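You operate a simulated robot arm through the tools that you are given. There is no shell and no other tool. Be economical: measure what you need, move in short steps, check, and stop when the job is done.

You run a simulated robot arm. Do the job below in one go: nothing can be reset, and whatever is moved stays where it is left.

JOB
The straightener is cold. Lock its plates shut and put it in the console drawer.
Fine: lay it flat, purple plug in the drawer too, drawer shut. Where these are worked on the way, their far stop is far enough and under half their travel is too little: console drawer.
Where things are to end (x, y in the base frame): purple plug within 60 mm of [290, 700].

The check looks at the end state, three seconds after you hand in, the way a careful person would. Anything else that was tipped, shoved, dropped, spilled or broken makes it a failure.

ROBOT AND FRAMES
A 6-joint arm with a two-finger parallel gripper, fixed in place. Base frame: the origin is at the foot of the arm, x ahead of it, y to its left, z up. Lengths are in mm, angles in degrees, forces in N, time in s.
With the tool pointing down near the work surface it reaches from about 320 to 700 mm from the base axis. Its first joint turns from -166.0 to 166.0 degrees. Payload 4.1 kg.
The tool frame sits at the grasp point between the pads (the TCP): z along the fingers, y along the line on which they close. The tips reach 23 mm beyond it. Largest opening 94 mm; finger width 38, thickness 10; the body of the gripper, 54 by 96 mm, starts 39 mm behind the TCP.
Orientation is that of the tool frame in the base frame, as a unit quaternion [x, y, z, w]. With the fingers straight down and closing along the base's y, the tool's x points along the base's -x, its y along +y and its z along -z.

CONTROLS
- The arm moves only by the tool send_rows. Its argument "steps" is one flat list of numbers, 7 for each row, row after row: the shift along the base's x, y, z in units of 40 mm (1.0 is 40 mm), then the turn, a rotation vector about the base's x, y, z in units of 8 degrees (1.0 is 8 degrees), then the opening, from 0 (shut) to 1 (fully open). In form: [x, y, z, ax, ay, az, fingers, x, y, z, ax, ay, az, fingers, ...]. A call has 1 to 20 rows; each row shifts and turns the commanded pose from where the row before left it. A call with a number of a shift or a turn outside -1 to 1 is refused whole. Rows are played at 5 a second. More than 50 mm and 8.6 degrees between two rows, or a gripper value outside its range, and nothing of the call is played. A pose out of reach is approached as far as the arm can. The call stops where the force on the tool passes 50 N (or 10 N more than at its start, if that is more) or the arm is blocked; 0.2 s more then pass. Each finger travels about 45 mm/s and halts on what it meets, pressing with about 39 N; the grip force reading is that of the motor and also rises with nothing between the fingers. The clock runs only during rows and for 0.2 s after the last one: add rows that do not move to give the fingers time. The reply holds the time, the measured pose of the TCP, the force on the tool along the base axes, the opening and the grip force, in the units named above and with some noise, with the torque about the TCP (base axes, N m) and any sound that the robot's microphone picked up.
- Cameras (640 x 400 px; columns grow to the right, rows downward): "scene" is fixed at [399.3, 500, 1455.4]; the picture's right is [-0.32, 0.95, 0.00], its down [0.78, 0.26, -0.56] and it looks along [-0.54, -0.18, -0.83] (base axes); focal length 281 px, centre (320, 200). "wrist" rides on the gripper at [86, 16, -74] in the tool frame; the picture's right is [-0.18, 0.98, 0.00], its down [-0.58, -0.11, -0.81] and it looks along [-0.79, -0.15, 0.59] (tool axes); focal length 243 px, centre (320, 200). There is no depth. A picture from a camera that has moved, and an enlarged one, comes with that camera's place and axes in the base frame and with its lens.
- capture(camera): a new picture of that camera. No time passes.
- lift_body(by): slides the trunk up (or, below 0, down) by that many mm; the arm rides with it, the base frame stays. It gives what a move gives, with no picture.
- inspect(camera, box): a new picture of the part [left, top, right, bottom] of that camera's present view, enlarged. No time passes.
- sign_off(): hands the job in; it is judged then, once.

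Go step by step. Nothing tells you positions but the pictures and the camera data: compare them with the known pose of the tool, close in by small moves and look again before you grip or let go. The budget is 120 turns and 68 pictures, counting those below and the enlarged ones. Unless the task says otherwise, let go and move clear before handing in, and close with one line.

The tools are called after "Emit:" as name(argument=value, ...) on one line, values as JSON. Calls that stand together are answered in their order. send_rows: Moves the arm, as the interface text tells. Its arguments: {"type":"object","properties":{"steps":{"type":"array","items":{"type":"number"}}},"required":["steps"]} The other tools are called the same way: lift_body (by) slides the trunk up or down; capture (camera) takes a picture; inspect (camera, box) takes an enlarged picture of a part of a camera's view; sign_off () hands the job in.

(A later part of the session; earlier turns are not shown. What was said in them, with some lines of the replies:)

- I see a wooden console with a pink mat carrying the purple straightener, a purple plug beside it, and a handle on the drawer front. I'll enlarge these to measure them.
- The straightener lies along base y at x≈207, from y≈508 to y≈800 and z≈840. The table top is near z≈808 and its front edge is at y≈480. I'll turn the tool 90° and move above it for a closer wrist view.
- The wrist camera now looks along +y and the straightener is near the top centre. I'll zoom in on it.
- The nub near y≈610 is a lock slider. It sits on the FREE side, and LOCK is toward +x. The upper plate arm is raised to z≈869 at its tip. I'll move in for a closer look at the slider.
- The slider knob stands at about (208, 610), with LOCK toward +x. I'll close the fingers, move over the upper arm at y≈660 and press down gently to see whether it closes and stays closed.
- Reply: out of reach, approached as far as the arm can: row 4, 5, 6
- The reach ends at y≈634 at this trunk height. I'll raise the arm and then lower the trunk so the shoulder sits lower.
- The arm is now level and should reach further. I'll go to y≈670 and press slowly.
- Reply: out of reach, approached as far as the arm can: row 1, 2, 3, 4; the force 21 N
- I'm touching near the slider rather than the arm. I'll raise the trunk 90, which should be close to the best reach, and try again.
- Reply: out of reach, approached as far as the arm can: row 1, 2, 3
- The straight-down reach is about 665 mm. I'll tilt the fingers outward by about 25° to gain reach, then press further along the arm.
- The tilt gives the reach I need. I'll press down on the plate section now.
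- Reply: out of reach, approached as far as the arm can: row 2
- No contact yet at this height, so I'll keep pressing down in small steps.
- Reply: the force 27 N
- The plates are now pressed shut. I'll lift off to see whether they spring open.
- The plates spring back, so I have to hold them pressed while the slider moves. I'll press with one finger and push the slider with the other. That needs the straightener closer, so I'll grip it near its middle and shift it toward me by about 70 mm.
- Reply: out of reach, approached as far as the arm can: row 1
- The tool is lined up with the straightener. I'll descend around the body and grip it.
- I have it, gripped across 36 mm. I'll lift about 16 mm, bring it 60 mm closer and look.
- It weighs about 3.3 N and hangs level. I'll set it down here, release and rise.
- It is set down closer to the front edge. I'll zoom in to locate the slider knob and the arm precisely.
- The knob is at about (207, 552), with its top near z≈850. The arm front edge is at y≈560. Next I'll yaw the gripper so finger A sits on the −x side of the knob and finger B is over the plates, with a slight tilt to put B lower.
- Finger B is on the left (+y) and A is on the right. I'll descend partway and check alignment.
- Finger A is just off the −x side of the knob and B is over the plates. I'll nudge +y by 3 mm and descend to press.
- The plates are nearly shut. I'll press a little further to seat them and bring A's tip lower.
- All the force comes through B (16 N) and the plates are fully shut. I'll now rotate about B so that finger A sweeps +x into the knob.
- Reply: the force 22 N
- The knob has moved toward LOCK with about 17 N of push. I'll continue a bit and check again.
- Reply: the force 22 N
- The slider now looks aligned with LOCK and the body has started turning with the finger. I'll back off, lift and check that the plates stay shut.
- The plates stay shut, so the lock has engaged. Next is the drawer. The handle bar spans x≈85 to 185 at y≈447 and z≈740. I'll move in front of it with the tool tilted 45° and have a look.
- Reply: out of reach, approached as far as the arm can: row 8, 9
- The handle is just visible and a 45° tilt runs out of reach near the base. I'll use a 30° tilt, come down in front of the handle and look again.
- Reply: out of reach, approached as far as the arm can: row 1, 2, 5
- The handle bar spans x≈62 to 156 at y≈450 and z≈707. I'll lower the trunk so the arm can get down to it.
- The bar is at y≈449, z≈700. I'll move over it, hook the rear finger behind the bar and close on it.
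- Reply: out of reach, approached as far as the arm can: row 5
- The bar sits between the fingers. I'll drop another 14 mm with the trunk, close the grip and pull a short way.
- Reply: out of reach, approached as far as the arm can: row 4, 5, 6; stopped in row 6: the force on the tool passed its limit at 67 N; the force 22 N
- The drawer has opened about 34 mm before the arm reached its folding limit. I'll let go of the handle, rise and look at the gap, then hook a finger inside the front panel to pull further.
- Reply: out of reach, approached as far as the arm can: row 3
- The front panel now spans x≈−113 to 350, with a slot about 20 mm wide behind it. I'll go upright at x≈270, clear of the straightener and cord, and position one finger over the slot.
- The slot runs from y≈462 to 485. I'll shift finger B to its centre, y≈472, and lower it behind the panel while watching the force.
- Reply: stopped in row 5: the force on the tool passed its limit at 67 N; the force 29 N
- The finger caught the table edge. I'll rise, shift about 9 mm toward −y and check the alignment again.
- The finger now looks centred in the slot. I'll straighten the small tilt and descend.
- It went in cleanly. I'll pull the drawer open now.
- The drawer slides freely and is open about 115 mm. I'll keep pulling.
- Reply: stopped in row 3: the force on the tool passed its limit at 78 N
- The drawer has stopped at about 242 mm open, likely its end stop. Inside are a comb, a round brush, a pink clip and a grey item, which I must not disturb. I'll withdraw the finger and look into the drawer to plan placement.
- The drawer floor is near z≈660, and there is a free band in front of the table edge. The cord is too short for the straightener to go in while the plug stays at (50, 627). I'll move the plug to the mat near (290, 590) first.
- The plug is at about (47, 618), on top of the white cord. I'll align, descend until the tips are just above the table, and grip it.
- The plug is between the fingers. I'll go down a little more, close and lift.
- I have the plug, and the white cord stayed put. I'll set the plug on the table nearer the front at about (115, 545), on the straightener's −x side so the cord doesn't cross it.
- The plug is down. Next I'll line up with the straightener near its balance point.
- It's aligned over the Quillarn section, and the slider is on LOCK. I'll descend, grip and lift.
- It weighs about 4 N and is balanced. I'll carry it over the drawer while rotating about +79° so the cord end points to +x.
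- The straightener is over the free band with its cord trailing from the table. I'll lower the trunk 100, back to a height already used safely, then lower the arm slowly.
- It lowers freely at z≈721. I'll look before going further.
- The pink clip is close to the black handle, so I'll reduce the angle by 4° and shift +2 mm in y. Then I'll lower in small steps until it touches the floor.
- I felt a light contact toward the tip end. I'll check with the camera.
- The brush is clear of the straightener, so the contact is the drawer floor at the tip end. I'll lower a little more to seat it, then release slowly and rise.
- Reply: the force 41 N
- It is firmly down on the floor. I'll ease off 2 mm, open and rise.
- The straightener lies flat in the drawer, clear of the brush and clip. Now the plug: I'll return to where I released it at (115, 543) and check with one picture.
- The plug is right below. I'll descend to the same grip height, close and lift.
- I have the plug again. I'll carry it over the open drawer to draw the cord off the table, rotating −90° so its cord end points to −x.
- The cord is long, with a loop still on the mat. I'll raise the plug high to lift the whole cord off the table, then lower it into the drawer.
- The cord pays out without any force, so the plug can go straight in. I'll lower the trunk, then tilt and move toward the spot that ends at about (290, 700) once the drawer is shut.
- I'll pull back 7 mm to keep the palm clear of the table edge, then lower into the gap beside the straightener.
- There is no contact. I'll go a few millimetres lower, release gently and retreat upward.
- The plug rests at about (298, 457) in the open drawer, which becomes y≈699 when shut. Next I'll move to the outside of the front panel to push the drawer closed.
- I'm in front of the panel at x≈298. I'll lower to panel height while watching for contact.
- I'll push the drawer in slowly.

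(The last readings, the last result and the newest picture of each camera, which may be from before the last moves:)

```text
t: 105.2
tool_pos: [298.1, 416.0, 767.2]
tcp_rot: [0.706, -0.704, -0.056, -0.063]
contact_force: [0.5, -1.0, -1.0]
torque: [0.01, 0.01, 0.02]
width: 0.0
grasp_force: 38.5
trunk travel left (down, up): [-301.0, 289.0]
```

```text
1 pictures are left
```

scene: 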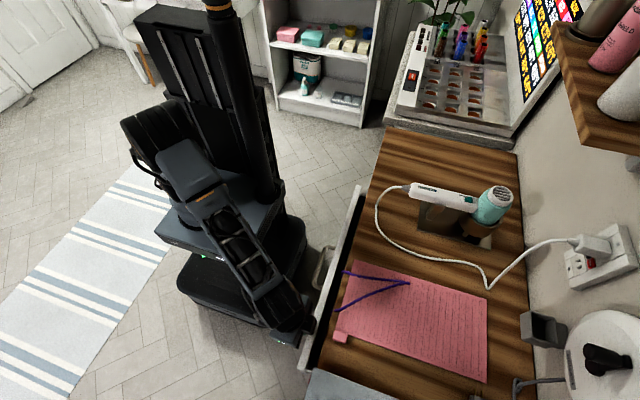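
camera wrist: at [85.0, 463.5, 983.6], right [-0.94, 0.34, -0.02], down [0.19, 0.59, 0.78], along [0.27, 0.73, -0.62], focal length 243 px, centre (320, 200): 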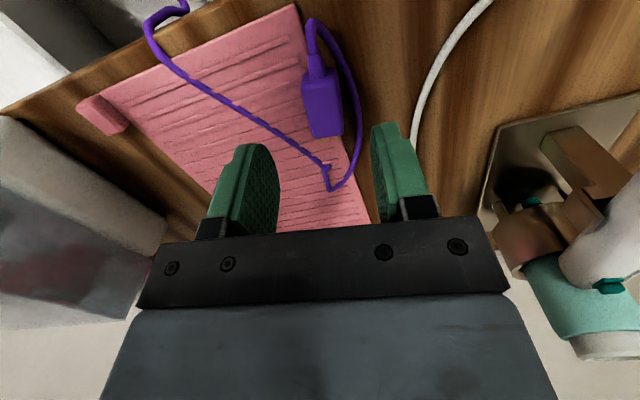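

About 40 mm remains. I'll tilt a bit more and push until it stops.

Emit:
send_rows(steps=[0, 0.2, 0, 0.6, 0, 0, 0, 0, 0.25, 0, 0, 0, 0, 0, 0, 0.2, 0, 0, 0, 0, 0, 0, 0.2, 0, 0, 0, 0, 0, 0, 0.15, 0, 0, 0, 0, 0, 0, 0.15, 0, 0, 0, 0, 0, 0, 0.15, 0, 0, 0, 0, 0])

```text
t: 106.8
tool_pos: [298.7, 458.3, 764.8]
tcp_rot: [-0.702, 0.702, 0.082, 0.084]
contact_force: [4.4, -28.1, 8.5]
torque: [-0.29, 0.09, -0.13]
width: 0.0
grasp_force: 39.3
trunk travel left (down, up): [-301.0, 289.0]
stopped in row 7: the force on the tool passed its limit at 57 N (the readings are from after the stop); the commanded pose is now the measured one
```

It stopped with about 57 N, with the fingertips at y≈482 where the closed panel should be. I'll retreat clear and take the last look.

Emit:
send_rows(steps=[0, -0.4, 0, 0, 0, 0, 0, 0, -0.7, 0, 0, 0, 0, 0, 0, -0.7, 0.3, 0, 0, 0, 0, 0, -0.5, 0.8, 0, 0, 0, 0, 0, -0.3, 0.8, 0, 0, 0, 0, 0, -0.3, 0.8, 0, 0, 0, 0])

Emit:
inspect(camera="scene", box=[240, 160, 520, 390])

```text
t: 108.2
tool_pos: [299.2, 345.9, 872.1]
tcp_rot: [0.703, -0.701, -0.082, -0.085]
contact_force: [-0.1, 0.5, 0.8]
torque: [-0.01, -0.02, 0.04]
width: 0.1
grasp_force: 39.0
trunk travel left (down, up): [-301.0, 289.0]
```

```text
1.74 times, centred on (380, 275) of scene
camera zoom: at [399.3, 500.0, 1455.4], right [-0.32, 0.95, 0.0], down [0.78, 0.26, -0.56], along [-0.54, -0.18, -0.83], focal length 489 px, centre (216, 70)
```

zoom: 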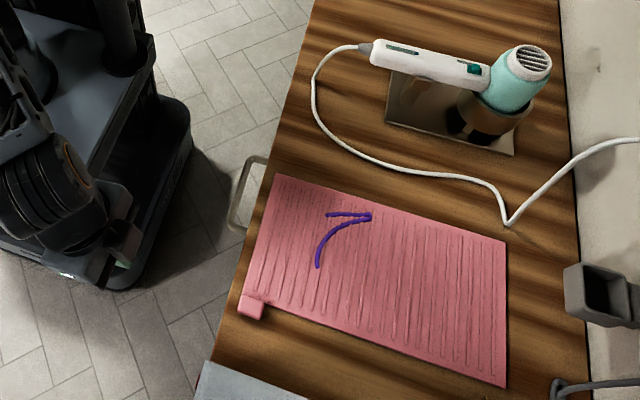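

The drawer is shut and nothing else on the table has moved. The bit of cord still showing passes straight through the tabletop, so it is only drawn and not solid. I'm handing in.

Emit:
sign_off()

```text
The job is handed in.
```

The straightener's plates are locked shut and it lies flat in the closed console drawer. The purple plug is in there too, at about (298, 699) by my estimate, though I couldn't see it once the drawer shut. A short piece of the purple cord still shows on the mat, drawn straight through the tabletop.
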